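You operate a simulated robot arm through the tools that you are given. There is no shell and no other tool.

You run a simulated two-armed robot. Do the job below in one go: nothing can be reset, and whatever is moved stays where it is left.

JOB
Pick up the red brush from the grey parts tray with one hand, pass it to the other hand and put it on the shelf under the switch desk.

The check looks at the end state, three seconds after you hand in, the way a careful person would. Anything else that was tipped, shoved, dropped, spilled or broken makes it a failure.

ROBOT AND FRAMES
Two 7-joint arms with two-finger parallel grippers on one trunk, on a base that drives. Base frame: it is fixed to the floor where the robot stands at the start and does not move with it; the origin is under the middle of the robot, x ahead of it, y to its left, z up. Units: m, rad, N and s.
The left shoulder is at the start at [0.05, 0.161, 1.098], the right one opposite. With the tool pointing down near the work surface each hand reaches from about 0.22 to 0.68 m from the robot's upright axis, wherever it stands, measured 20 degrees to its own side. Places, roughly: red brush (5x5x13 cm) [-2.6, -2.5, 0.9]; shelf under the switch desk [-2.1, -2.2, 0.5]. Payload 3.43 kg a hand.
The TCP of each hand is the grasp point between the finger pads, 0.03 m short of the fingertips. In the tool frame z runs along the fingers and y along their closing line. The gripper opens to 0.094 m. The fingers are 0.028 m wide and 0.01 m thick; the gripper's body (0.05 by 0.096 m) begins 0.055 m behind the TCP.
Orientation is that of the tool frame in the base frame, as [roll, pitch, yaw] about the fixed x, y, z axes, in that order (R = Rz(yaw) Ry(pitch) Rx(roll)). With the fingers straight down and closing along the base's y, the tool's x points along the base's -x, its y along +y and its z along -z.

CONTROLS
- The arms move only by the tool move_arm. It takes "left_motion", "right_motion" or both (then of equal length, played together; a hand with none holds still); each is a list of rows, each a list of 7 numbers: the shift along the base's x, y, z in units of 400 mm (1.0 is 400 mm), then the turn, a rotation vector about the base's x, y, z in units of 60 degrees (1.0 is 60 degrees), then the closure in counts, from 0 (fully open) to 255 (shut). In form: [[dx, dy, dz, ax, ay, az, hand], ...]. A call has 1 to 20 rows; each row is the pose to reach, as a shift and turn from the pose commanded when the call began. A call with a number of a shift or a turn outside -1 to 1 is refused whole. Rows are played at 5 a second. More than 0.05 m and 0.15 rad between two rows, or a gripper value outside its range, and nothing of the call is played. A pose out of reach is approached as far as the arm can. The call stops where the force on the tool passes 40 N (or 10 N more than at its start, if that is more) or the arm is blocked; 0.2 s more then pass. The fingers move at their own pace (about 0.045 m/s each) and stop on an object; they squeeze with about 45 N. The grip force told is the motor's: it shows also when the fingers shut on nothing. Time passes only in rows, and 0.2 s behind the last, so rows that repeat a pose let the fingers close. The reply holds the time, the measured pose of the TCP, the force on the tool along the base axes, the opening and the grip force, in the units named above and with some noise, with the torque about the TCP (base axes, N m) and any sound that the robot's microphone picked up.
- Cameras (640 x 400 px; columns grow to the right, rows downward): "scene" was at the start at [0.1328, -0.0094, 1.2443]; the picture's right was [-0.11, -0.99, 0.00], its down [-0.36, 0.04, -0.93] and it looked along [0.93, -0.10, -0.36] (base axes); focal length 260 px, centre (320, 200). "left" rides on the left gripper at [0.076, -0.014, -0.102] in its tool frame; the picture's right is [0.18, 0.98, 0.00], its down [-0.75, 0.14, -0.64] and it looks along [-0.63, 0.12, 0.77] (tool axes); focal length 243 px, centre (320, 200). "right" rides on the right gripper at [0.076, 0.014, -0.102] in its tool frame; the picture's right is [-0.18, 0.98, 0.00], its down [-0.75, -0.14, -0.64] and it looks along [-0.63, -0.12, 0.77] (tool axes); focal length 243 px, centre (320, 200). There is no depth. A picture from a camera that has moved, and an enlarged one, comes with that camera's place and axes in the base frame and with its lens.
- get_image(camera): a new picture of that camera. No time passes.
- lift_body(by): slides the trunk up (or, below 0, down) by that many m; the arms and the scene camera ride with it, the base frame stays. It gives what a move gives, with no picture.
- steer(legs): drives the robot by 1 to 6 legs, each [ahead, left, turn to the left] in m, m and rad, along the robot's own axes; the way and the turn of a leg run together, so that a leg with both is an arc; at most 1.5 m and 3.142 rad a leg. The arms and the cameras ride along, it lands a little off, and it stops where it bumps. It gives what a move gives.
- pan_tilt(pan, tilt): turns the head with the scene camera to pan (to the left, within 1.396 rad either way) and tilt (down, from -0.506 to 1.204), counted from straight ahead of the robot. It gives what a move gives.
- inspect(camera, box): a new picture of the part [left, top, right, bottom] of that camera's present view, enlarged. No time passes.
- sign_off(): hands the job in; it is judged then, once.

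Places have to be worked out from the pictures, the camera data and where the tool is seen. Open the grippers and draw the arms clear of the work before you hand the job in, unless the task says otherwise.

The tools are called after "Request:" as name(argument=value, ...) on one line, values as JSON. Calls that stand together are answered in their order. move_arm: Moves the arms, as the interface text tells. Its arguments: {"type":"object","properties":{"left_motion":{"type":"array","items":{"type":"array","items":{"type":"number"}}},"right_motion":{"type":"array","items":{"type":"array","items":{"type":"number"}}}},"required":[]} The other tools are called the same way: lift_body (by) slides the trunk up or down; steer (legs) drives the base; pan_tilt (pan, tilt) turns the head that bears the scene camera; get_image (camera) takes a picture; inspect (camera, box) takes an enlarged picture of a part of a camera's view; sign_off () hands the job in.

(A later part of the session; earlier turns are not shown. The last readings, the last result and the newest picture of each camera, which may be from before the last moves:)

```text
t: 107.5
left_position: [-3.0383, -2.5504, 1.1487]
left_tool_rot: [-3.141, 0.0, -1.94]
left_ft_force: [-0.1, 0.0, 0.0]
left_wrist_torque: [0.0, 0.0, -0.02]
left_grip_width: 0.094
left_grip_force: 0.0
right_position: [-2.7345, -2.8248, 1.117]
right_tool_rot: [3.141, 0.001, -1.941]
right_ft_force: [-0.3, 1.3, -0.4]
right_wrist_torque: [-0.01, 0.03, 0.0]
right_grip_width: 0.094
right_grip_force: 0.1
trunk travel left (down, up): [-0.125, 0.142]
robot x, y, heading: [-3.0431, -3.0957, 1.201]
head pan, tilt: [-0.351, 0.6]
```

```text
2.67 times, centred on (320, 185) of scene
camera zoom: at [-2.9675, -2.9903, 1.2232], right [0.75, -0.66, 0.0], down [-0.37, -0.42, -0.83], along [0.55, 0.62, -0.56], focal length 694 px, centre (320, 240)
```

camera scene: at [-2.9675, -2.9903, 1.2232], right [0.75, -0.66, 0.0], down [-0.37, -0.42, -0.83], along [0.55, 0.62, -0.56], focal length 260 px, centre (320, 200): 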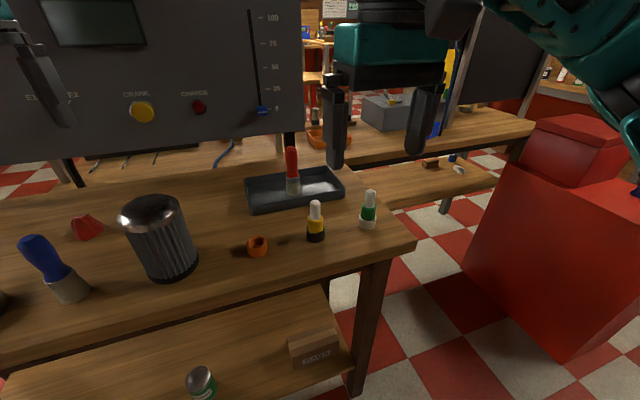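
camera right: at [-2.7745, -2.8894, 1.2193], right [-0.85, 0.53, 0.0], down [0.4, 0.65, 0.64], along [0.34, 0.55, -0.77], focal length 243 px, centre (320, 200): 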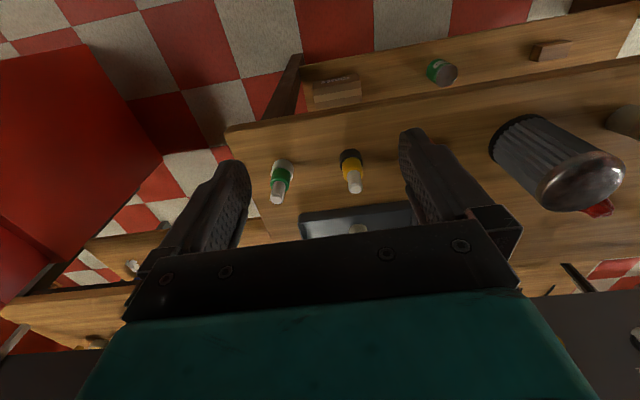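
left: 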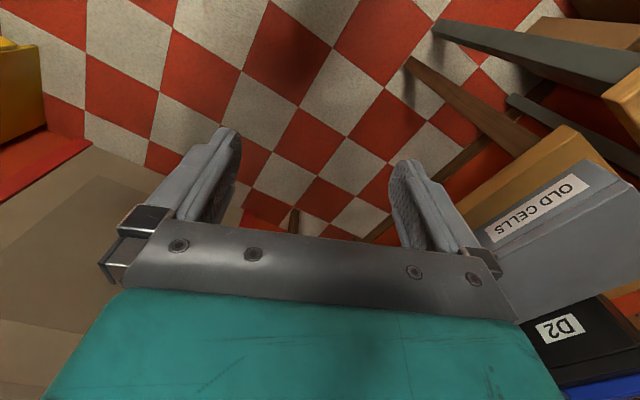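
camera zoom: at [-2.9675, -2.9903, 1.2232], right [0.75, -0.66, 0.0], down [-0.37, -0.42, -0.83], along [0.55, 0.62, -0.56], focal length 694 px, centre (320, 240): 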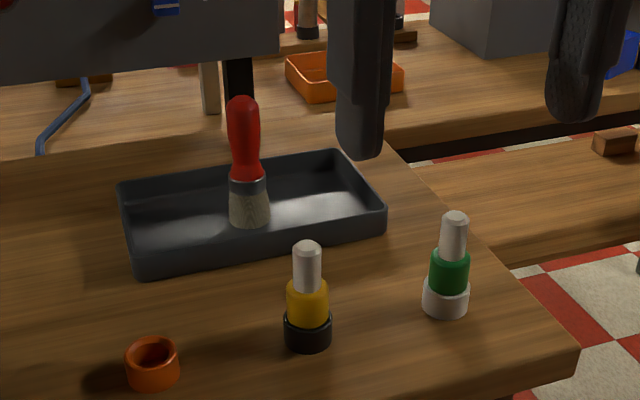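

The brush stands upright with its bristles down, at about (−2.63, −2.50), base at z≈0.85 and top at z≈0.98. It is 0.72 m from the robot's axis, so I creep 0.1 m ahead (leaving about 0.32 m to the table's edge).

Request:
steer(legs=[[0.1, 0, 0]])

Request:
pan_tilt(pan=-0.3, tilt=0.7)

Request:
get_image(camera="scene")

Request:
get_image(camera="right")

```text
t: 108.7
left_position: [-3.0028, -2.4573, 1.1492]
left_tool_rot: [3.141, 0.0, -1.941]
left_ft_force: [0.2, 0.0, -0.3]
left_wrist_torque: [-0.03, 0.01, 0.0]
left_grip_width: 0.0941
left_grip_force: 0.0
right_position: [-2.6968, -2.7307, 1.1157]
right_tool_rot: [3.14, 0.001, -1.941]
right_ft_force: [-0.1, 1.2, -0.4]
right_wrist_torque: [-0.03, 0.04, 0.01]
right_grip_width: 0.0941
right_grip_force: 0.0
trunk travel left (down, up): [-0.125, 0.142]
robot x, y, heading: [-3.0066, -3.0033, 1.199]
head pan, tilt: [-0.351, 0.6]
```

```text
t: 109.3
left_position: [-3.0019, -2.4577, 1.1491]
left_tool_rot: [-3.141, 0.001, -1.939]
left_ft_force: [1.1, 0.4, 0.1]
left_wrist_torque: [0.0, 0.03, 0.02]
left_grip_width: 0.0939
left_grip_force: 0.1
right_position: [-2.6981, -2.7315, 1.1163]
right_tool_rot: [-3.141, 0.004, -1.941]
right_ft_force: [0.4, 0.3, 0.4]
right_wrist_torque: [0.03, 0.02, -0.01]
right_grip_width: 0.0939
right_grip_force: 0.0
trunk travel left (down, up): [-0.125, 0.142]
robot x, y, heading: [-3.0104, -3.0012, 1.199]
head pan, tilt: [-0.3, 0.7]
```

```text
taken
camera scene: at [-2.9372, -2.8977, 1.2146], right [0.78, -0.62, 0.0], down [-0.4, -0.5, -0.77], along [0.48, 0.6, -0.64], focal length 260 px, centre (320, 200)
```

scene: 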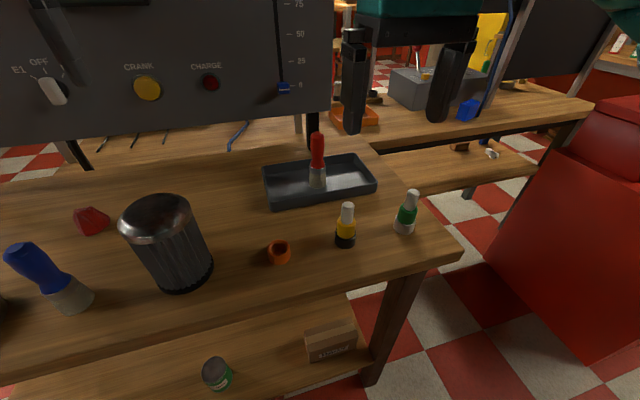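

```text
taken
camera right: at [-2.7386, -2.797, 1.2194], right [-0.85, 0.53, 0.0], down [0.4, 0.65, 0.64], along [0.34, 0.55, -0.77], focal length 243 px, centre (320, 200)
```

right: 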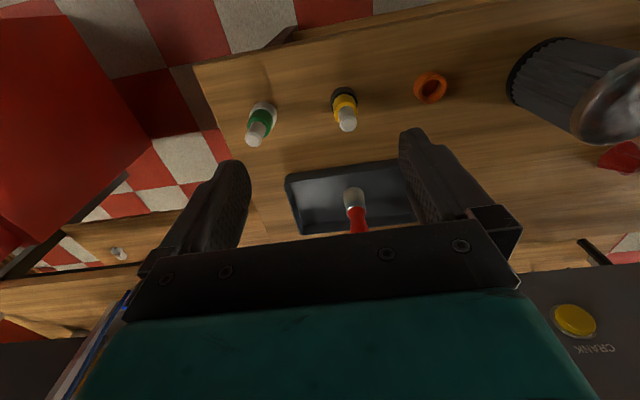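

I enlarge the brush in the scene view and in the right-hand view to triangulate it.

Request:
inspect(camera="scene", box=[260, 120, 380, 210])

Request:
inspect(camera="right", box=[260, 140, 440, 240])

```text
4.44 times, centred on (320, 165) of scene
camera zoom: at [-2.9372, -2.8977, 1.2146], right [0.78, -0.62, 0.0], down [-0.4, -0.5, -0.77], along [0.48, 0.6, -0.64], focal length 1156 px, centre (320, 356)
```

zoom: 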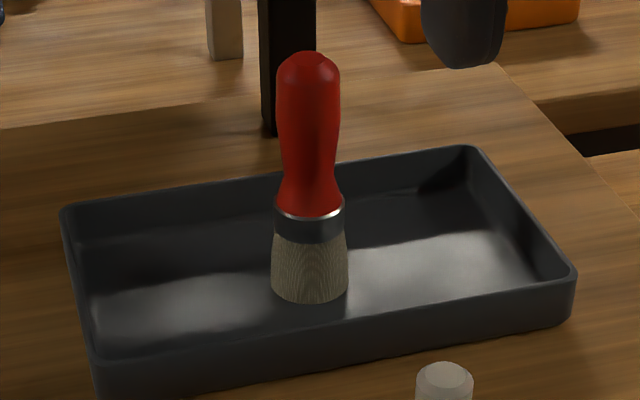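

```text
3.56 times, centred on (350, 190) of right
camera zoom: at [-2.7386, -2.797, 1.2194], right [-0.85, 0.53, 0.0], down [0.4, 0.65, 0.64], along [0.34, 0.55, -0.77], focal length 863 px, centre (213, 236)
```

zoom: 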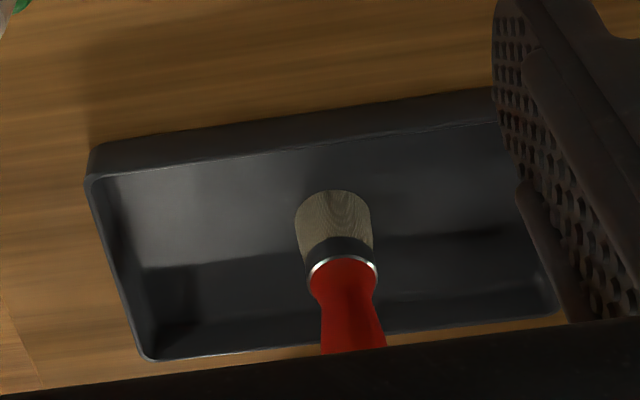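

Both views agree: brush axis at about (−2.632, −2.505), base z≈0.844, top z≈0.973, handle about 3 cm thick and vertical. I move the open right hand horizontally to above the brush, staying at z 1.116.

Request:
move_arm(right_motion=[[0.033, 0.113, 0, 0, 0, 0, 0], [0.066, 0.226, 0, 0, 0, 0, 0], [0.099, 0.34, 0, 0, 0, 0, 0], [0.132, 0.453, 0, 0, 0, 0, 0], [0.165, 0.566, 0, 0, 0, 0, 0], [0.165, 0.566, 0, 0, 0, 0, 0]])

Request:
get_image(camera="right")

Request:
get_image(camera="scene")

```text
t: 110.7
left_position: [-3.0033, -2.4572, 1.1501]
left_tool_rot: [-3.14, 0.0, -1.943]
left_ft_force: [0.6, -0.1, -0.2]
left_wrist_torque: [0.02, -0.01, 0.02]
left_grip_width: 0.094
left_grip_force: 0.0
right_position: [-2.6318, -2.5075, 1.1165]
right_tool_rot: [3.141, 0.001, -1.941]
right_ft_force: [0.3, 0.2, -0.3]
right_wrist_torque: [0.03, -0.01, 0.02]
right_grip_width: 0.0944
right_grip_force: 0.0
trunk travel left (down, up): [-0.125, 0.142]
robot x, y, heading: [-3.0037, -3.0029, 1.199]
head pan, tilt: [-0.3, 0.7]
```

```text
taken
camera right: at [-2.6738, -2.5722, 1.2186], right [-0.85, 0.53, 0.0], down [0.4, 0.65, 0.64], along [0.34, 0.55, -0.77], focal length 243 px, centre (320, 200)
```

right: 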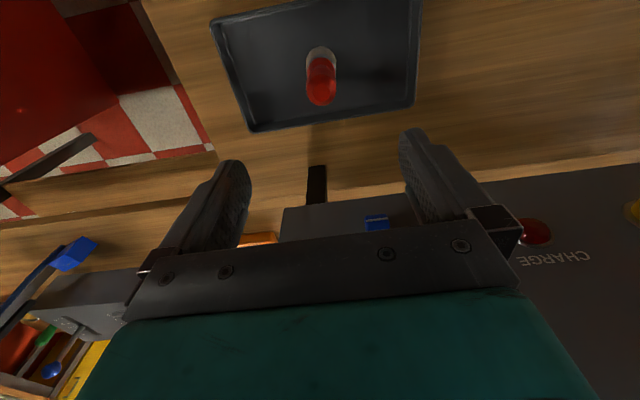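

```text
taken
camera scene: at [-2.9368, -2.898, 1.2146], right [0.78, -0.62, 0.0], down [-0.4, -0.5, -0.76], along [0.48, 0.6, -0.64], focal length 260 px, centre (320, 200)
```

scene: 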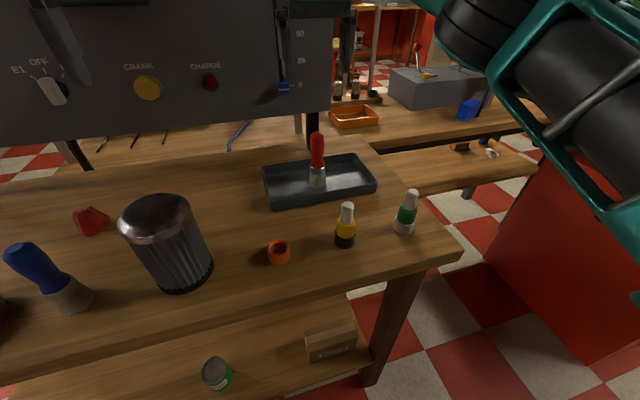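

The brush top appears at about (321, 98) in the right camera, where the point below the TCP should appear at about (320, 100). I enlarge to check the base as well.

Request:
inspect(camera="right", box=[240, 20, 400, 120])

```text
4.00 times, centred on (320, 70) of right
camera zoom: at [-2.6738, -2.5722, 1.2186], right [-0.85, 0.53, 0.0], down [0.4, 0.65, 0.64], along [0.34, 0.55, -0.77], focal length 970 px, centre (320, 720)
```

zoom: 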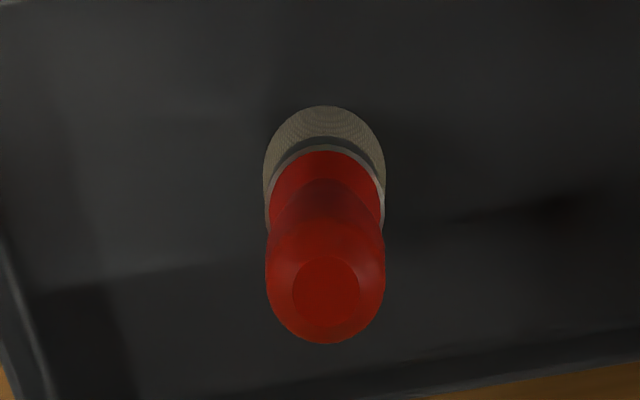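

The measured brush axis is about (−2.637, −2.512), so I correct 5 mm and descend so that the grasp point is at z≈0.95 on the red handle, still open.

Request:
move_arm(right_motion=[[-0.0125, -0.01, -0.1, 0, 0, 0, 0], [-0.0125, -0.01, -0.2, 0, 0, 0, 0], [-0.0125, -0.01, -0.3, 0, 0, 0, 0], [-0.0125, -0.01, -0.36, 0, 0, 0, 0], [-0.0125, -0.01, -0.415, 0, 0, 0, 0], [-0.0125, -0.01, -0.415, 0, 0, 0, 0]])

Request:
get_image(camera="right")

Request:
get_image(camera="scene")

```text
t: 112.1
left_position: [-3.003, -2.4587, 1.1495]
left_tool_rot: [-3.14, -0.001, -1.942]
left_ft_force: [0.0, 0.2, 0.7]
left_wrist_torque: [0.06, 0.0, 0.0]
left_grip_width: 0.0939
left_grip_force: 0.1
right_position: [-2.6367, -2.51, 0.949]
right_tool_rot: [-3.141, 0.002, -1.944]
right_ft_force: [-0.1, -0.1, -0.4]
right_wrist_torque: [0.01, 0.03, -0.02]
right_grip_width: 0.094
right_grip_force: 0.0
trunk travel left (down, up): [-0.125, 0.142]
robot x, y, heading: [-3.0043, -3.0027, 1.197]
head pan, tilt: [-0.3, 0.7]
```

```text
taken
camera right: at [-2.6775, -2.5759, 1.0517], right [-0.85, 0.53, 0.0], down [0.4, 0.65, 0.64], along [0.34, 0.55, -0.77], focal length 243 px, centre (320, 200)
```

right: 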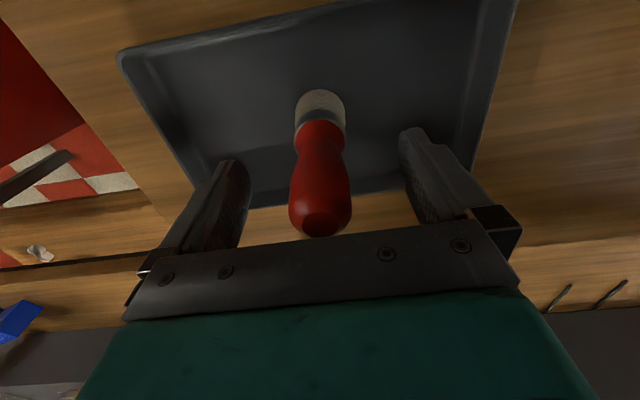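

```text
taken
camera scene: at [-2.9372, -2.8977, 1.2146], right [0.78, -0.62, 0.0], down [-0.4, -0.5, -0.77], along [0.48, 0.6, -0.64], focal length 260 px, centre (320, 200)
```

scene: 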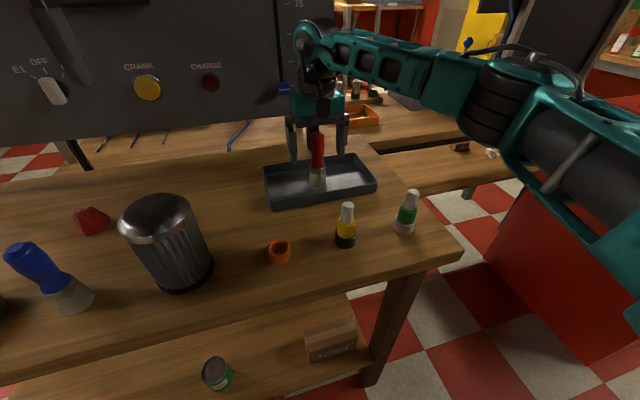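

The handle lies centred between the fingers (TCP row 188 projects onto the red handle, top at row ~222 as predicted for z 0.973). I close the right hand.

Request:
move_arm(right_motion=[[0, 0, 0, 0, 0, 0, 255], [0, 0, 0, 0, 0, 0, 255], [0, 0, 0, 0, 0, 0, 255], [0, 0, 0, 0, 0, 0, 255], [0, 0, 0, 0, 0, 0, 255], [0, 0, 0, 0, 0, 0, 255], [0, 0, 0, 0, 0, 0, 255]])

Request:
get_image(camera="right")

```text
t: 113.7
left_position: [-3.002, -2.4578, 1.1493]
left_tool_rot: [3.141, 0.0, -1.942]
left_ft_force: [-0.1, -0.2, 0.4]
left_wrist_torque: [-0.01, 0.0, -0.01]
left_grip_width: 0.0941
left_grip_force: 0.0
right_position: [-2.6379, -2.5098, 0.9495]
right_tool_rot: [-3.141, 0.003, -1.941]
right_ft_force: [0.1, 0.1, -0.4]
right_wrist_torque: [0.0, -0.03, 0.0]
right_grip_width: 0.0296
right_grip_force: 45.1
trunk travel left (down, up): [-0.125, 0.142]
robot x, y, heading: [-3.0016, -2.999, 1.201]
head pan, tilt: [-0.3, 0.7]
```

```text
taken
camera right: at [-2.6776, -2.5758, 1.0522], right [-0.85, 0.53, 0.0], down [0.4, 0.65, 0.64], along [0.34, 0.55, -0.77], focal length 243 px, centre (320, 200)
```

right: 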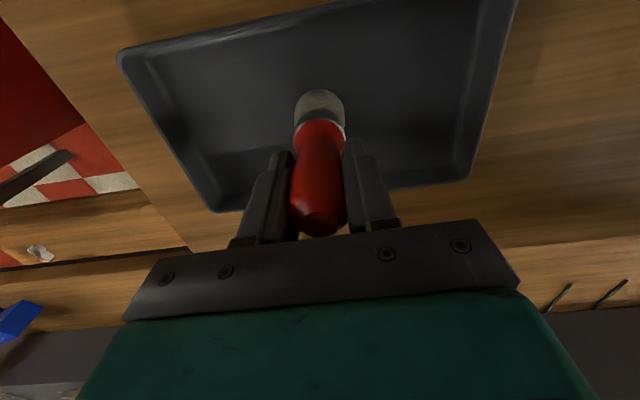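

The grip holds at 29.6 mm with 45 N on the handle. I lift straight up by 0.2 m, keeping the hand shut.

Request:
move_arm(right_motion=[[0, 0, 0.05, 0, 0, 0, 255], [0, 0, 0.12, 0, 0, 0, 255], [0, 0, 0.22, 0, 0, 0, 255], [0, 0, 0.32, 0, 0, 0, 255], [0, 0, 0.42, 0, 0, 0, 255], [0, 0, 0.5, 0, 0, 0, 255], [0, 0, 0.5, 0, 0, 0, 255]])

Request:
get_image(camera="right")

Request:
get_image(camera="scene")

```text
t: 115.3
left_position: [-3.0034, -2.4573, 1.1504]
left_tool_rot: [3.141, 0.0, -1.942]
left_ft_force: [0.0, 0.8, -0.5]
left_wrist_torque: [0.02, 0.0, -0.01]
left_grip_width: 0.0941
left_grip_force: 0.0
right_position: [-2.6381, -2.5115, 1.1513]
right_tool_rot: [3.141, -0.002, -1.941]
right_ft_force: [0.1, -0.7, -1.0]
right_wrist_torque: [-0.03, -0.01, 0.0]
right_grip_width: 0.0298
right_grip_force: 44.9
trunk travel left (down, up): [-0.125, 0.142]
robot x, y, heading: [-3.0022, -3.0017, 1.199]
head pan, tilt: [-0.3, 0.7]
```

```text
taken
camera right: at [-2.68, -2.5768, 1.2537], right [-0.85, 0.53, 0.0], down [0.4, 0.65, 0.64], along [0.34, 0.55, -0.77], focal length 243 px, centre (320, 200)
```

right: 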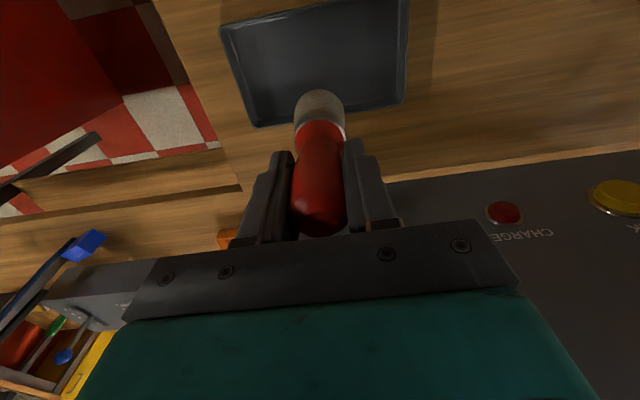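

```text
taken
camera scene: at [-2.9369, -2.8976, 1.2145], right [0.78, -0.62, 0.0], down [-0.4, -0.5, -0.76], along [0.48, 0.6, -0.64], focal length 260 px, centre (320, 200)
```

scene: 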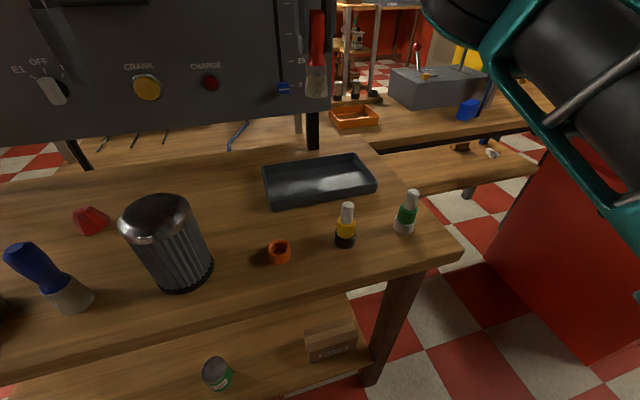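

The brush is off the tray, held upright, and nothing else has moved. I draw the right hand back towards the robot before driving.

Request:
move_arm(right_motion=[[-0.036, -0.093, 0, 0, 0, 0, 255], [-0.072, -0.186, 0, 0, 0, 0, 255], [-0.109, -0.28, 0, 0, 0, 0, 255], [-0.145, -0.373, 0, 0, 0, 0, 255], [-0.181, -0.466, 0, 0, 0, 0, 255], [-0.181, -0.466, 0, 0, 0, 0, 255]])

Request:
steer(legs=[[-0.13, 0, 0], [0, 0.85, 0], [0, 0.85, 0]])

Request:
pan_tilt(pan=-0.2, tilt=0.5)

Request:
get_image(camera="scene")

```text
t: 116.7
left_position: [-3.0025, -2.4584, 1.1504]
left_tool_rot: [3.141, 0.001, -1.94]
left_ft_force: [0.2, 0.6, -0.1]
left_wrist_torque: [0.06, -0.01, 0.03]
left_grip_width: 0.0939
left_grip_force: 0.2
right_position: [-2.7084, -2.6961, 1.1494]
right_tool_rot: [3.141, 0.003, -1.942]
right_ft_force: [-0.4, -0.2, -1.0]
right_wrist_torque: [-0.02, 0.02, -0.01]
right_grip_width: 0.0297
right_grip_force: 45.2
trunk travel left (down, up): [-0.125, 0.142]
robot x, y, heading: [-3.0086, -2.9994, 1.202]
head pan, tilt: [-0.3, 0.7]
```

```text
t: 132.7
left_position: [-4.618, -1.9611, 1.1488]
left_tool_rot: [3.141, -0.001, -1.938]
left_ft_force: [-0.4, 0.1, -0.1]
left_wrist_torque: [-0.01, -0.01, 0.03]
left_grip_width: 0.0941
left_grip_force: 0.0
right_position: [-4.3225, -2.1991, 1.1506]
right_tool_rot: [-3.141, 0.001, -1.937]
right_ft_force: [0.2, -0.1, -0.9]
right_wrist_torque: [0.01, 0.03, -0.01]
right_grip_width: 0.0297
right_grip_force: 44.6
trunk travel left (down, up): [-0.125, 0.142]
robot x, y, heading: [-4.6157, -2.5062, 1.205]
head pan, tilt: [-0.3, 0.7]
```

```text
t: 133.5
left_position: [-4.6172, -1.9628, 1.1504]
left_tool_rot: [3.141, -0.002, -1.937]
left_ft_force: [0.8, -0.1, 0.3]
left_wrist_torque: [0.01, 0.03, 0.02]
left_grip_width: 0.0939
left_grip_force: 0.1
right_position: [-4.3224, -2.199, 1.1505]
right_tool_rot: [3.141, 0.002, -1.938]
right_ft_force: [-0.5, 0.1, -0.3]
right_wrist_torque: [0.02, -0.03, 0.01]
right_grip_width: 0.0298
right_grip_force: 45.0
trunk travel left (down, up): [-0.125, 0.142]
robot x, y, heading: [-4.6157, -2.5056, 1.202]
head pan, tilt: [-0.201, 0.499]
```

```text
taken
camera scene: at [-4.5536, -2.3922, 1.2322], right [0.84, -0.54, 0.0], down [-0.26, -0.4, -0.88], along [0.47, 0.74, -0.48], focal length 260 px, centre (320, 200)
```

scene: 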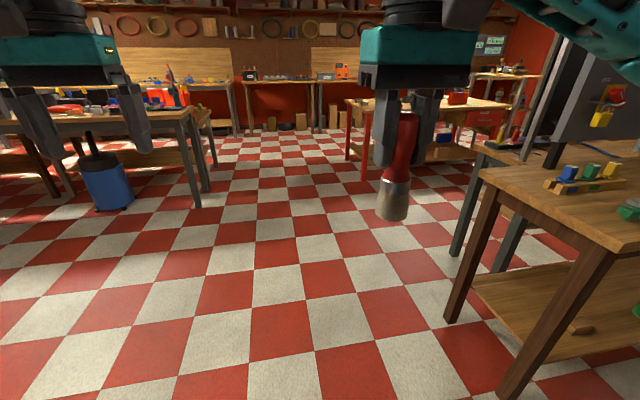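

The brush hangs steady in the right hand. I drive ahead into the open floor and then turn around by half a turn, all with more than 0.8 m of clearance.

Request:
steer(legs=[[1.15, 0, 0], [0, 0, -3.14]])

Request:
pan_tilt(pan=0.3, tilt=0.5)

Request:
get_image(camera="scene")

```text
t: 146.6
left_position: [-4.2169, -2.0017, 1.1494]
left_tool_rot: [-3.141, 0.0, 1.188]
left_ft_force: [0.3, -0.2, 0.4]
left_wrist_torque: [-0.01, 0.01, -0.01]
left_grip_width: 0.0941
left_grip_force: 0.0
right_position: [-4.5092, -1.7601, 1.15]
right_tool_rot: [-3.141, 0.001, 1.187]
right_ft_force: [0.7, -1.0, -1.0]
right_wrist_torque: [0.0, -0.03, 0.04]
right_grip_width: 0.0288
right_grip_force: 44.7
trunk travel left (down, up): [-0.125, 0.142]
robot x, y, heading: [-4.211, -1.4581, -1.953]
head pan, tilt: [-0.201, 0.499]
```

```text
t: 147.5
left_position: [-4.2174, -2.0013, 1.1489]
left_tool_rot: [-3.141, 0.0, 1.188]
left_ft_force: [-0.8, -1.0, -1.0]
left_wrist_torque: [0.03, -0.02, 0.01]
left_grip_width: 0.094
left_grip_force: 0.1
right_position: [-4.5083, -1.7611, 1.1511]
right_tool_rot: [-3.141, 0.003, 1.186]
right_ft_force: [0.4, 1.1, 0.0]
right_wrist_torque: [-0.02, 0.0, 0.03]
right_grip_width: 0.029
right_grip_force: 45.2
trunk travel left (down, up): [-0.125, 0.142]
robot x, y, heading: [-4.2089, -1.4587, -1.955]
head pan, tilt: [0.3, 0.499]
```

```text
taken
camera scene: at [-4.2302, -1.5849, 1.2323], right [-1.0, 0.08, 0.0], down [0.04, 0.48, -0.88], along [-0.07, -0.87, -0.48], focal length 260 px, centre (320, 200)
```

scene: 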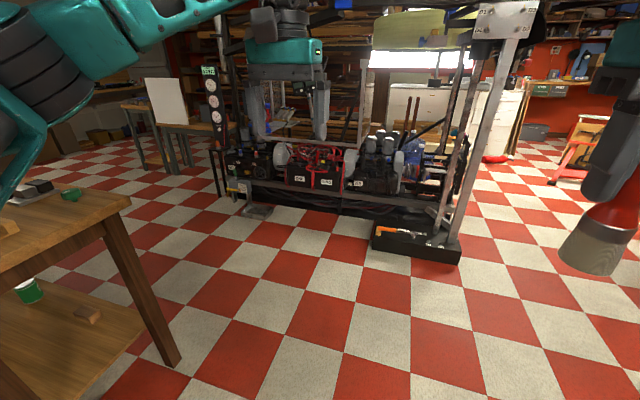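

I am in the open floor with the brush upright in the right hand (base about 0.105 m below the right TCP). For the hand-over I bring the right hand to about 0.60 m ahead, near the middle, while the left hand stays put.

Request:
move_arm(right_motion=[[0.0116, -0.098, 0, 0, 0, 0, 255], [0.0231, -0.196, 0, 0, 0, 0, 255], [0.0347, -0.2945, 0, 0, 0, 0, 255], [0.0462, -0.3927, 0, 0, 0, 0, 255], [0.0578, -0.491, 0, 0, 0, 0, 255], [0.0693, -0.589, 0, 0, 0, 0, 255], [0.0693, -0.589, 0, 0, 0, 0, 255]])

Request:
move_arm(left_motion=[[0, 0, 0, -0.1159, 0.0469, 0, 0], [0, 0, 0, -0.2318, 0.0937, 0, 0], [0, 0, 0, -0.3477, 0.1406, 0, 0], [0, 0, 0, -0.4636, 0.1875, 0, 0], [0, 0, 0, -0.5794, 0.2343, 0, 0], [0, 0, 0, -0.6953, 0.2812, 0, 0], [0, 0, 0, -0.8112, 0.328, 0, 0], [0, 0, 0, -0.9271, 0.3749, 0, 0], [0, 0, 0, -0.9271, 0.3749, 0, 0]])

Request:
pan_tilt(pan=0.0, tilt=0.35)

Request:
get_image(camera="scene")

Request:
get_image(camera="left")

```text
t: 149.1
left_position: [-4.2153, -2.0015, 1.1489]
left_tool_rot: [-3.139, 0.0, 1.189]
left_ft_force: [0.5, 0.3, 0.0]
left_wrist_torque: [0.03, 0.05, 0.0]
left_grip_width: 0.094
left_grip_force: 0.0
right_position: [-4.4815, -1.967, 1.1473]
right_tool_rot: [-3.141, 0.003, 1.188]
right_ft_force: [0.8, -0.8, -1.1]
right_wrist_torque: [0.02, 0.01, 0.0]
right_grip_width: 0.0288
right_grip_force: 45.5
right hand out of reach, approached as far as the arm can: row 6, 7
trunk travel left (down, up): [-0.125, 0.142]
robot x, y, heading: [-4.2109, -1.4567, -1.956]
head pan, tilt: [0.3, 0.499]
```

```text
t: 151.1
left_position: [-4.2177, -2.0021, 1.1497]
left_tool_rot: [-3.141, 1.049, 1.189]
left_ft_force: [0.1, -0.9, 0.3]
left_wrist_torque: [-0.01, -0.05, 0.01]
left_grip_width: 0.0938
left_grip_force: 0.0
right_position: [-4.4813, -1.9656, 1.1476]
right_tool_rot: [-3.14, 0.002, 1.186]
right_ft_force: [-0.2, -0.3, -1.2]
right_wrist_torque: [-0.01, -0.01, 0.04]
right_grip_width: 0.0284
right_grip_force: 44.4
trunk travel left (down, up): [-0.125, 0.142]
robot x, y, heading: [-4.2119, -1.456, -1.955]
head pan, tilt: [0.3, 0.499]
```

```text
t: 151.9
left_position: [-4.2161, -2.0014, 1.1493]
left_tool_rot: [-3.141, 1.047, 1.189]
left_ft_force: [0.0, 0.1, 0.4]
left_wrist_torque: [0.0, -0.03, 0.02]
left_grip_width: 0.0939
left_grip_force: 0.1
right_position: [-4.4814, -1.9663, 1.148]
right_tool_rot: [-3.141, 0.001, 1.188]
right_ft_force: [0.4, -0.9, 0.1]
right_wrist_torque: [-0.01, 0.0, -0.03]
right_grip_width: 0.0287
right_grip_force: 44.9
trunk travel left (down, up): [-0.125, 0.142]
robot x, y, heading: [-4.206, -1.4557, -1.955]
head pan, tilt: [0.0, 0.351]
```

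```text
taken
camera scene: at [-4.2573, -1.5807, 1.2459], right [-0.93, 0.37, 0.0], down [0.13, 0.32, -0.94], along [-0.35, -0.87, -0.34], focal length 260 px, centre (320, 200)
```

scene: 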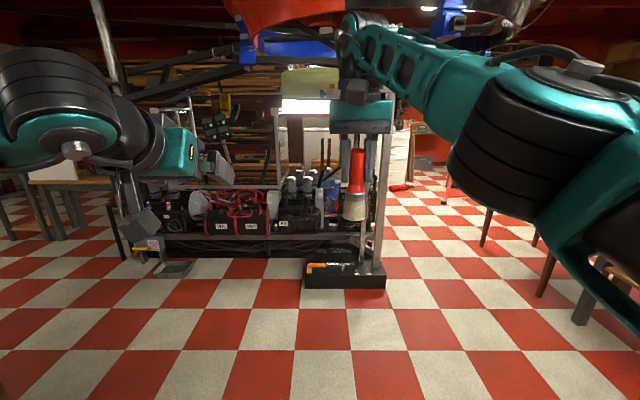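

```text
taken
camera left: at [-4.1824, -1.8793, 1.136], right [0.95, -0.28, -0.16], down [0.2, 0.11, 0.97], along [-0.26, -0.95, 0.16], focal length 243 px, centre (320, 200)
```

left: 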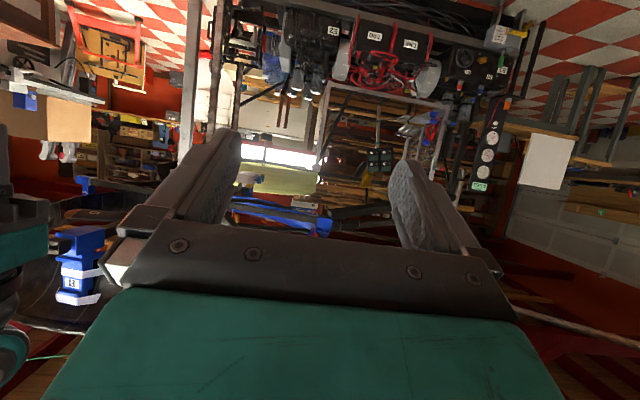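

Left hand now points ahead and 30° down; the right hand holds the brush at (−4.481, −1.966, 1.148), so the brush's ferrule is at about z 1.08. I move the left hand back a little and then sideways to a pre-grasp point 0.14 m behind the brush along its own axis.

Request:
move_arm(left_motion=[[0.0253, 0.0626, 0.004, 0, 0, 0, 0], [0.0506, 0.1252, 0.0075, 0, 0, 0, 0], [-0.0498, 0.1658, 0.0075, 0, 0, 0, 0], [-0.1503, 0.2064, 0.0075, 0, 0, 0, 0], [-0.2507, 0.2471, 0.0075, 0, 0, 0, 0], [-0.3511, 0.2877, 0.0075, 0, 0, 0, 0], [-0.4516, 0.3283, 0.0075, 0, 0, 0, 0], [-0.552, 0.3689, 0.0075, 0, 0, 0, 0], [-0.552, 0.3689, 0.0075, 0, 0, 0, 0]])

Request:
get_image(camera="left")

Request:
get_image(camera="scene")

```text
t: 153.8
left_position: [-4.4325, -1.8567, 1.1535]
left_tool_rot: [3.14, 1.047, 1.197]
left_ft_force: [6.7, -0.3, -2.1]
left_wrist_torque: [-0.19, 0.4, -0.57]
left_grip_width: 0.0941
left_grip_force: 0.1
right_position: [-4.4889, -1.9663, 1.1473]
right_tool_rot: [3.134, 0.002, 1.172]
right_ft_force: [0.5, 0.7, -1.0]
right_wrist_torque: [0.01, -0.02, 0.02]
right_grip_width: 0.0285
right_grip_force: 44.4
trunk travel left (down, up): [-0.125, 0.142]
robot x, y, heading: [-4.2052, -1.4569, -1.956]
head pan, tilt: [0.0, 0.351]
stopped in row 9 (left hand): the force on the tool passed its limit at 43 N (the readings are from after the stop); the commanded pose is now the measured one
```

```text
taken
camera left: at [-4.3997, -1.7344, 1.1405], right [0.95, -0.27, -0.16], down [0.19, 0.12, 0.97], along [-0.24, -0.96, 0.16], focal length 243 px, centre (320, 200)
```

left: 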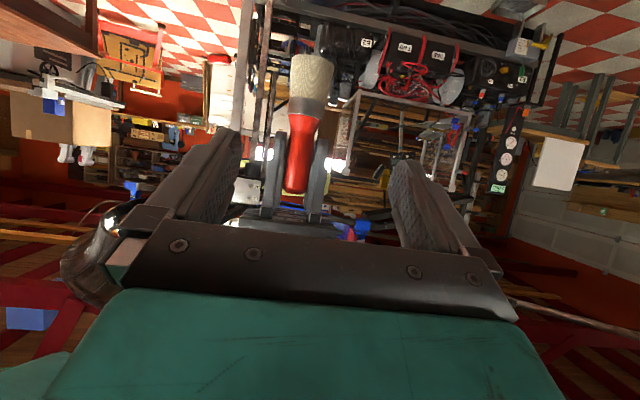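

```text
taken
camera scene: at [-4.2572, -1.5809, 1.2459], right [-0.93, 0.37, 0.0], down [0.13, 0.32, -0.94], along [-0.35, -0.87, -0.34], focal length 260 px, centre (320, 200)
```

scene: 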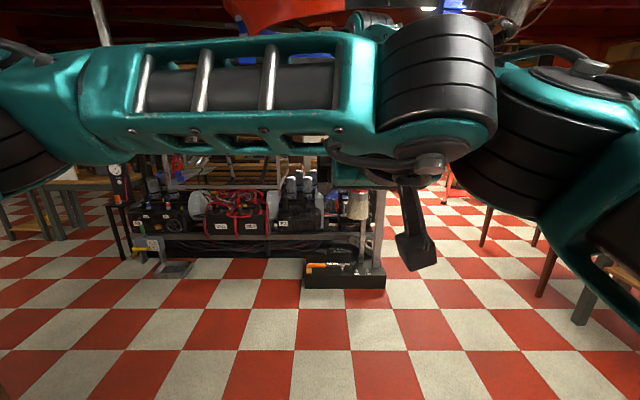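

The left wrist met the right arm's elbow at the end of that move, with no harm: the brush is still gripped (28.5 mm, 44 N). I back the left hand off to the left, and will approach from the left side instead.

Request:
move_arm(left_motion=[[0.0927, -0.0375, 0, 0, 0, 0, 0], [0.1854, -0.075, 0, 0, 0, 0, 0], [0.2781, -0.1125, 0, 0, 0, 0, 0], [0.3708, -0.15, 0, 0, 0, 0, 0], [0.4636, -0.1875, 0, 0, 0, 0, 0], [0.5563, -0.225, 0, 0, 0, 0, 0], [0.5563, -0.225, 0, 0, 0, 0, 0]])

Request:
get_image(camera="scene")

Request:
get_image(camera="right")

```text
t: 155.4
left_position: [-4.2121, -1.9451, 1.1503]
left_tool_rot: [3.136, 1.046, 1.192]
left_ft_force: [0.0, 0.9, 0.4]
left_wrist_torque: [0.0, 0.0, -0.02]
left_grip_width: 0.0938
left_grip_force: 0.2
right_position: [-4.4884, -1.967, 1.1481]
right_tool_rot: [3.137, 0.004, 1.175]
right_ft_force: [0.0, 0.7, -0.7]
right_wrist_torque: [0.02, -0.01, -0.01]
right_grip_width: 0.0289
right_grip_force: 45.0
trunk travel left (down, up): [-0.125, 0.142]
robot x, y, heading: [-4.2118, -1.4568, -1.954]
head pan, tilt: [0.0, 0.351]
```

```text
taken
camera scene: at [-4.2575, -1.5806, 1.2459], right [-0.93, 0.38, 0.0], down [0.13, 0.32, -0.94], along [-0.35, -0.87, -0.34], focal length 260 px, centre (320, 200)
```

scene: 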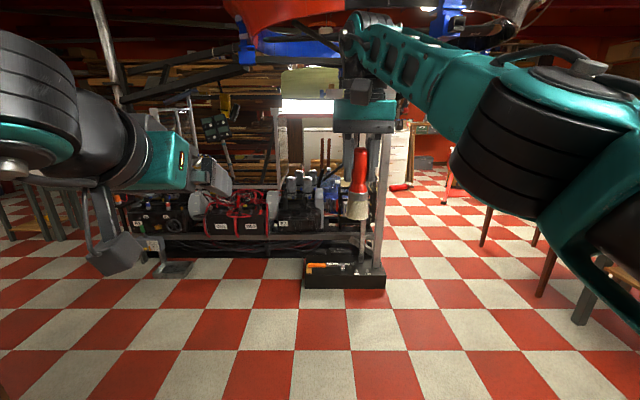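

```text
taken
camera right: at [-4.4461, -1.901, 1.2506], right [0.84, -0.55, 0.01], down [-0.42, -0.64, 0.64], along [-0.35, -0.54, -0.77], focal length 243 px, centre (320, 200)
```

right: 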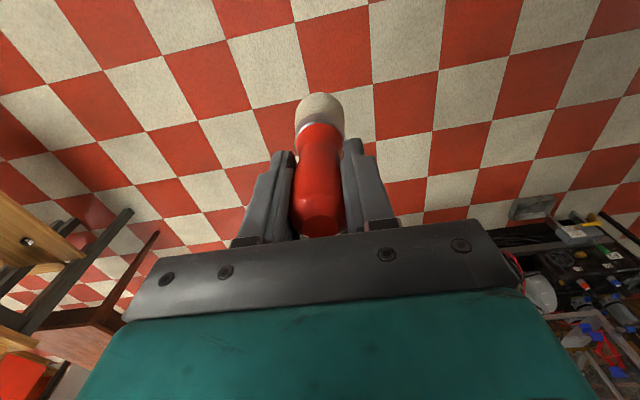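

The brush is unchanged in the right grip. I now swing the left hand's pointing direction 60° to the right (about the vertical), away from the brush, so that its wrist comes from the left side.

Request:
move_arm(left_motion=[[0, 0, 0, 0, 0, -0.125, 0], [0, 0, 0, 0, 0, -0.25, 0], [0, 0, 0, 0, 0, -0.375, 0], [0, 0, 0, 0, 0, -0.5, 0], [0, 0, 0, 0, 0, -0.625, 0], [0, 0, 0, 0, 0, -0.75, 0], [0, 0, 0, 0, 0, -0.875, 0], [0, 0, 0, 0, 0, -1, 0], [0, 0, 0, 0, 0, -1, 0]])

Request:
get_image(camera="scene")

Request:
get_image(camera="left")

```text
t: 157.4
left_position: [-4.2475, -1.8979, 1.1761]
left_tool_rot: [3.139, 1.046, 0.15]
left_ft_force: [0.0, 0.9, -0.6]
left_wrist_torque: [-0.01, 0.03, -0.04]
left_grip_width: 0.094
left_grip_force: 0.0
left hand out of reach, approached as far as the arm can: row 7, 8, 9
right_position: [-4.4863, -1.9664, 1.1492]
right_tool_rot: [3.136, 0.001, 1.177]
right_ft_force: [0.2, 0.1, -0.1]
right_wrist_torque: [0.0, 0.01, 0.0]
right_grip_width: 0.0287
right_grip_force: 44.4
trunk travel left (down, up): [-0.125, 0.142]
robot x, y, heading: [-4.2077, -1.456, -1.961]
head pan, tilt: [0.0, 0.351]
```

```text
taken
camera scene: at [-4.2561, -1.5805, 1.2461], right [-0.93, 0.37, 0.0], down [0.13, 0.32, -0.94], along [-0.35, -0.87, -0.34], focal length 260 px, centre (320, 200)
```

scene: 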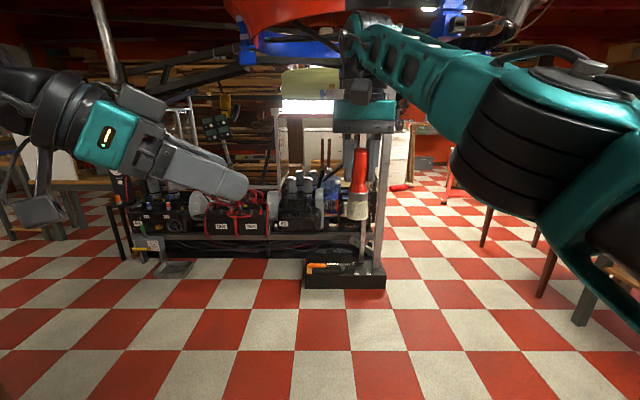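

```text
taken
camera left: at [-4.1244, -1.8651, 1.1632], right [0.24, -0.96, -0.16], down [0.2, -0.11, 0.97], along [-0.95, -0.27, 0.16], focal length 243 px, centre (320, 200)
```

left: 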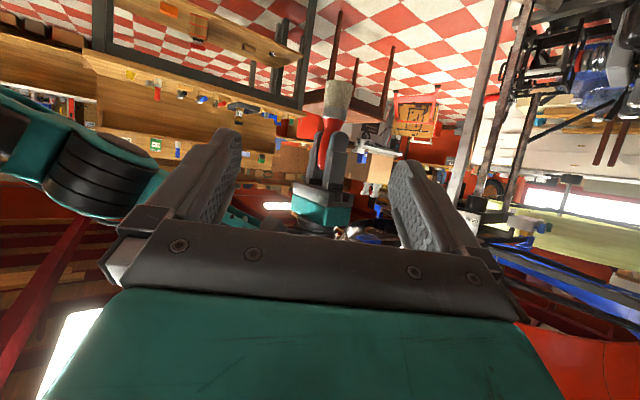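

The left hand now points 60° to the right and sees the brush almost centred between its fingers. I turn the right hand about the vertical by −60° (brush axis kept), so its fingers lie square to the left hand's approach, and draw it 4.5 cm nearer.

Request:
move_arm(right_motion=[[0.005, 0.013, 0, 0, 0, -0.125, 255], [0.0105, 0.026, 0, 0, 0, -0.25, 255], [0.016, 0.039, 0, 0, 0, -0.375, 255], [0.021, 0.052, 0, 0, 0, -0.5, 255], [0.026, 0.065, 0, 0, 0, -0.625, 255], [0.0315, 0.078, 0, 0, 0, -0.75, 255], [0.037, 0.091, 0, 0, 0, -0.875, 255], [0.042, 0.104, 0, 0, 0, -1, 255], [0.042, 0.104, 0, 0, 0, -1, 255]])

Request:
get_image(camera="scene")

Request:
get_image(camera="left")

```text
t: 159.4
left_position: [-4.25, -1.8978, 1.1758]
left_tool_rot: [3.14, 1.045, 0.148]
left_ft_force: [-0.5, -0.8, -0.1]
left_wrist_torque: [0.03, -0.01, 0.0]
left_grip_width: 0.0937
left_grip_force: 0.1
right_position: [-4.4697, -1.9245, 1.1466]
right_tool_rot: [3.137, 0.002, 0.125]
right_ft_force: [0.3, 0.1, -0.2]
right_wrist_torque: [0.0, 0.01, -0.02]
right_grip_width: 0.0286
right_grip_force: 45.1
trunk travel left (down, up): [-0.125, 0.142]
robot x, y, heading: [-4.2108, -1.4591, -1.956]
head pan, tilt: [0.0, 0.351]
```

```text
taken
camera scene: at [-4.2573, -1.5806, 1.246], right [-0.93, 0.37, 0.0], down [0.13, 0.32, -0.94], along [-0.35, -0.87, -0.34], focal length 260 px, centre (320, 200)
```

scene: 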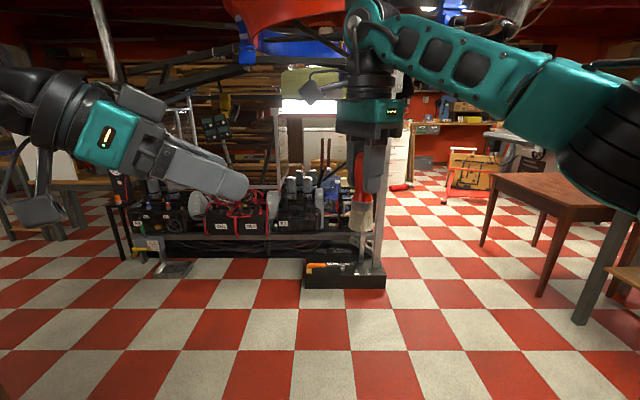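

```text
taken
camera left: at [-4.1258, -1.8653, 1.1631], right [0.24, -0.96, -0.16], down [0.2, -0.11, 0.97], along [-0.95, -0.27, 0.16], focal length 243 px, centre (320, 200)
```

left: 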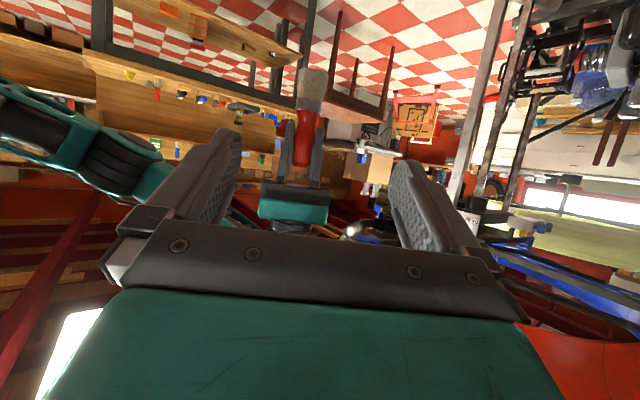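

Right hand and brush are at (−4.470, −1.925), with the ferrule at z≈1.079; the left hand is almost on the approach line. I advance the left hand to a pre-grasp about 0.11 m short of the brush and check.

Request:
move_arm(left_motion=[[-0.0775, -0.0075, -0.026, 0, 0, 0, 0], [-0.155, -0.015, -0.0525, 0, 0, 0, 0], [-0.2325, -0.0225, -0.079, 0, 0, 0, 0], [-0.31, -0.03, -0.105, 0, 0, 0, 0], [-0.31, -0.03, -0.105, 0, 0, 0, 0]])

Request:
get_image(camera="left")

Request:
get_image(camera="scene")

```text
t: 160.6
left_position: [-4.3727, -1.9102, 1.1323]
left_tool_rot: [3.138, 1.046, 0.151]
left_ft_force: [0.2, -0.2, 0.6]
left_wrist_torque: [0.02, 0.03, -0.02]
left_grip_width: 0.0942
left_grip_force: 0.1
right_position: [-4.4709, -1.9235, 1.1474]
right_tool_rot: [3.139, 0.001, 0.126]
right_ft_force: [0.5, 0.1, -0.5]
right_wrist_torque: [-0.02, 0.04, -0.02]
right_grip_width: 0.029
right_grip_force: 45.4
trunk travel left (down, up): [-0.125, 0.142]
robot x, y, heading: [-4.2117, -1.4582, -1.956]
head pan, tilt: [0.0, 0.351]
```

```text
taken
camera left: at [-4.249, -1.8771, 1.1196], right [0.24, -0.96, -0.16], down [0.2, -0.11, 0.97], along [-0.95, -0.27, 0.16], focal length 243 px, centre (320, 200)
```

left: 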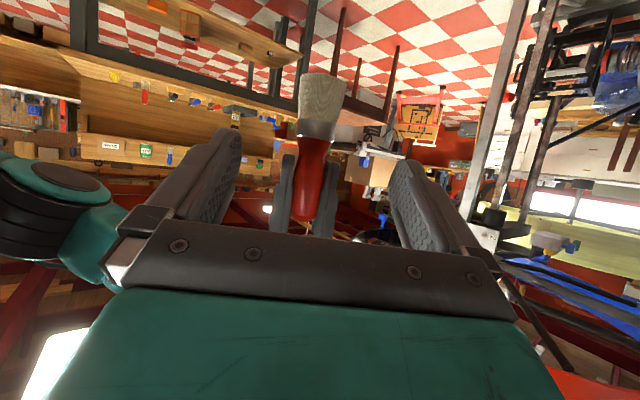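

```text
taken
camera scene: at [-4.2572, -1.5806, 1.246], right [-0.93, 0.37, 0.0], down [0.13, 0.32, -0.94], along [-0.35, -0.87, -0.34], focal length 260 px, centre (320, 200)
```

scene: 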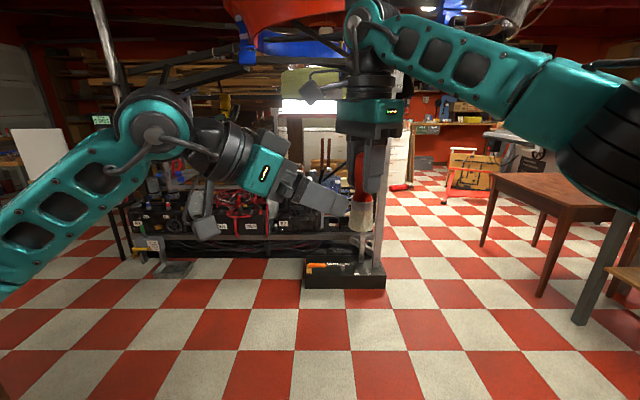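

The pre-grasp pose was reached as planned. I enlarge the left camera's view to check the height and centring of the ferrule.

Request:
inspect(camera="left", box=[240, 60, 400, 240])

Request:
inspect(camera="scene", box=[240, 120, 440, 250])

```text
2.22 times, centred on (320, 150) of left
camera zoom: at [-4.249, -1.8771, 1.1196], right [0.24, -0.96, -0.16], down [0.2, -0.11, 0.97], along [-0.95, -0.27, 0.16], focal length 539 px, centre (320, 311)
```

zoom: 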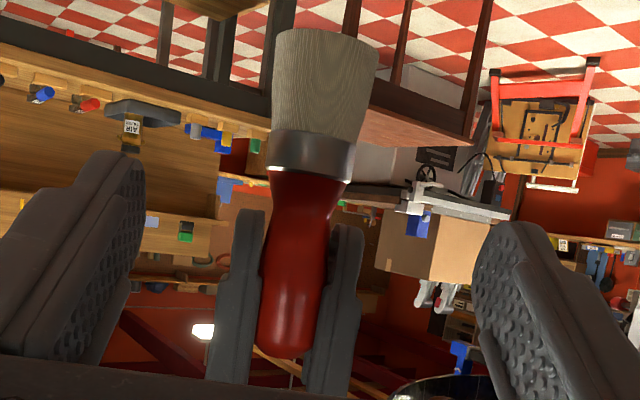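

```text
3.08 times, centred on (340, 185) of scene
camera zoom: at [-4.2572, -1.5806, 1.246], right [-0.93, 0.37, 0.0], down [0.13, 0.32, -0.94], along [-0.35, -0.87, -0.34], focal length 801 px, centre (258, 246)
```

zoom: 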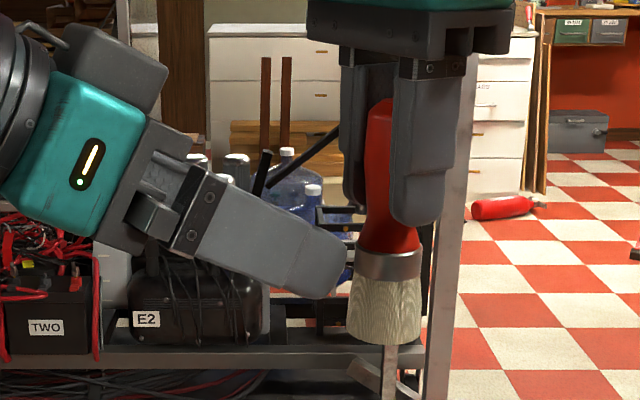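

The views put the brush's base at z≈1.050 and the ferrule's middle at z≈1.087, about 1 cm higher than I had assumed, at about (−4.471, −1.922). I correct for that and advance the open left hand along its axis so the ferrule is between its pads.

Request:
move_arm(left_motion=[[-0.013, 0.0058, 0.0205, 0, 0, 0, 0], [-0.0712, -0.003, -0.0136, 0, 0, 0, 0], [-0.1294, -0.0119, -0.0477, 0, 0, 0, 0], [-0.1876, -0.0207, -0.0817, 0, 0, 0, 0], [-0.2458, -0.0295, -0.1158, 0, 0, 0, 0], [-0.2458, -0.0295, -0.1158, 0, 0, 0, 0]])

Request:
get_image(camera="left")

Request:
inspect(camera="scene", box=[240, 120, 440, 250])

```text
t: 162.0
left_position: [-4.4722, -1.9219, 1.0857]
left_tool_rot: [3.136, 1.049, 0.148]
left_ft_force: [-1.8, -0.3, -0.3]
left_wrist_torque: [0.02, 0.0, 0.03]
left_grip_width: 0.0938
left_grip_force: 0.0
right_position: [-4.4718, -1.9246, 1.1473]
right_tool_rot: [3.136, 0.002, 0.126]
right_ft_force: [0.0, 0.2, -0.7]
right_wrist_torque: [0.02, 0.02, 0.01]
right_grip_width: 0.0289
right_grip_force: 44.7
trunk travel left (down, up): [-0.125, 0.142]
robot x, y, heading: [-4.2051, -1.4561, -1.952]
head pan, tilt: [0.0, 0.351]
```

```text
taken
camera left: at [-4.3485, -1.8899, 1.0718], right [0.24, -0.96, -0.16], down [0.2, -0.11, 0.97], along [-0.95, -0.27, 0.16], focal length 243 px, centre (320, 200)
```

left: 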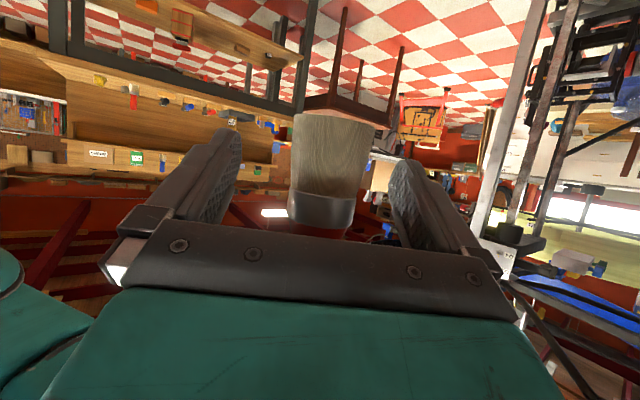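

```text
3.08 times, centred on (340, 185) of scene
camera zoom: at [-4.2572, -1.5806, 1.246], right [-0.93, 0.37, 0.0], down [0.13, 0.32, -0.94], along [-0.35, -0.87, -0.34], focal length 801 px, centre (258, 246)
```

zoom: 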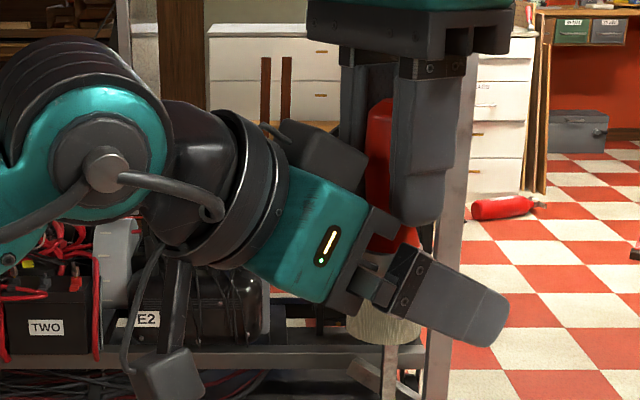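

The ferrule and upper bristles lie centred between the left pads (TCP about 3.2 cm above the brush's base), and no contact force shows. I close the left hand while the right still holds.

Request:
move_arm(left_motion=[[0, 0, 0, 0, 0, 0, 255], [0, 0, 0, 0, 0, 0, 255], [0, 0, 0, 0, 0, 0, 255], [0, 0, 0, 0, 0, 0, 255], [0, 0, 0, 0, 0, 0, 255], [0, 0, 0, 0, 0, 0, 255], [0, 0, 0, 0, 0, 0, 255]])

Request:
get_image(camera="left")

Request:
get_image(camera="right")

```text
t: 163.6
left_position: [-4.4717, -1.9247, 1.0845]
left_tool_rot: [3.137, 1.045, 0.152]
left_ft_force: [-0.6, -10.8, 0.5]
left_wrist_torque: [0.26, 0.01, -0.02]
left_grip_width: 0.04
left_grip_force: 45.1
right_position: [-4.4707, -1.9236, 1.1485]
right_tool_rot: [3.138, 0.001, 0.125]
right_ft_force: [0.5, 11.0, -1.1]
right_wrist_torque: [0.45, -0.01, 0.0]
right_grip_width: 0.0286
right_grip_force: 44.9
trunk travel left (down, up): [-0.125, 0.142]
robot x, y, heading: [-4.2072, -1.4578, -1.954]
head pan, tilt: [0.0, 0.351]
```

```text
taken
camera left: at [-4.348, -1.8906, 1.0719], right [0.24, -0.96, -0.16], down [0.2, -0.11, 0.97], along [-0.95, -0.27, 0.16], focal length 243 px, centre (320, 200)
```

left: 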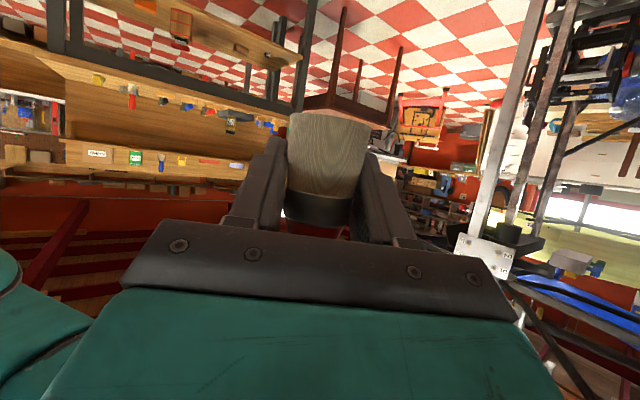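

```text
taken
camera right: at [-4.3935, -1.9275, 1.2505], right [-0.06, -1.0, 0.0], down [-0.76, 0.05, 0.64], along [-0.64, 0.03, -0.77], focal length 243 px, centre (320, 200)
```

right: 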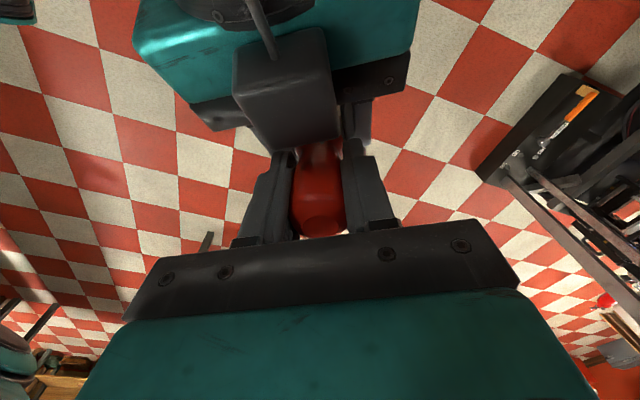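

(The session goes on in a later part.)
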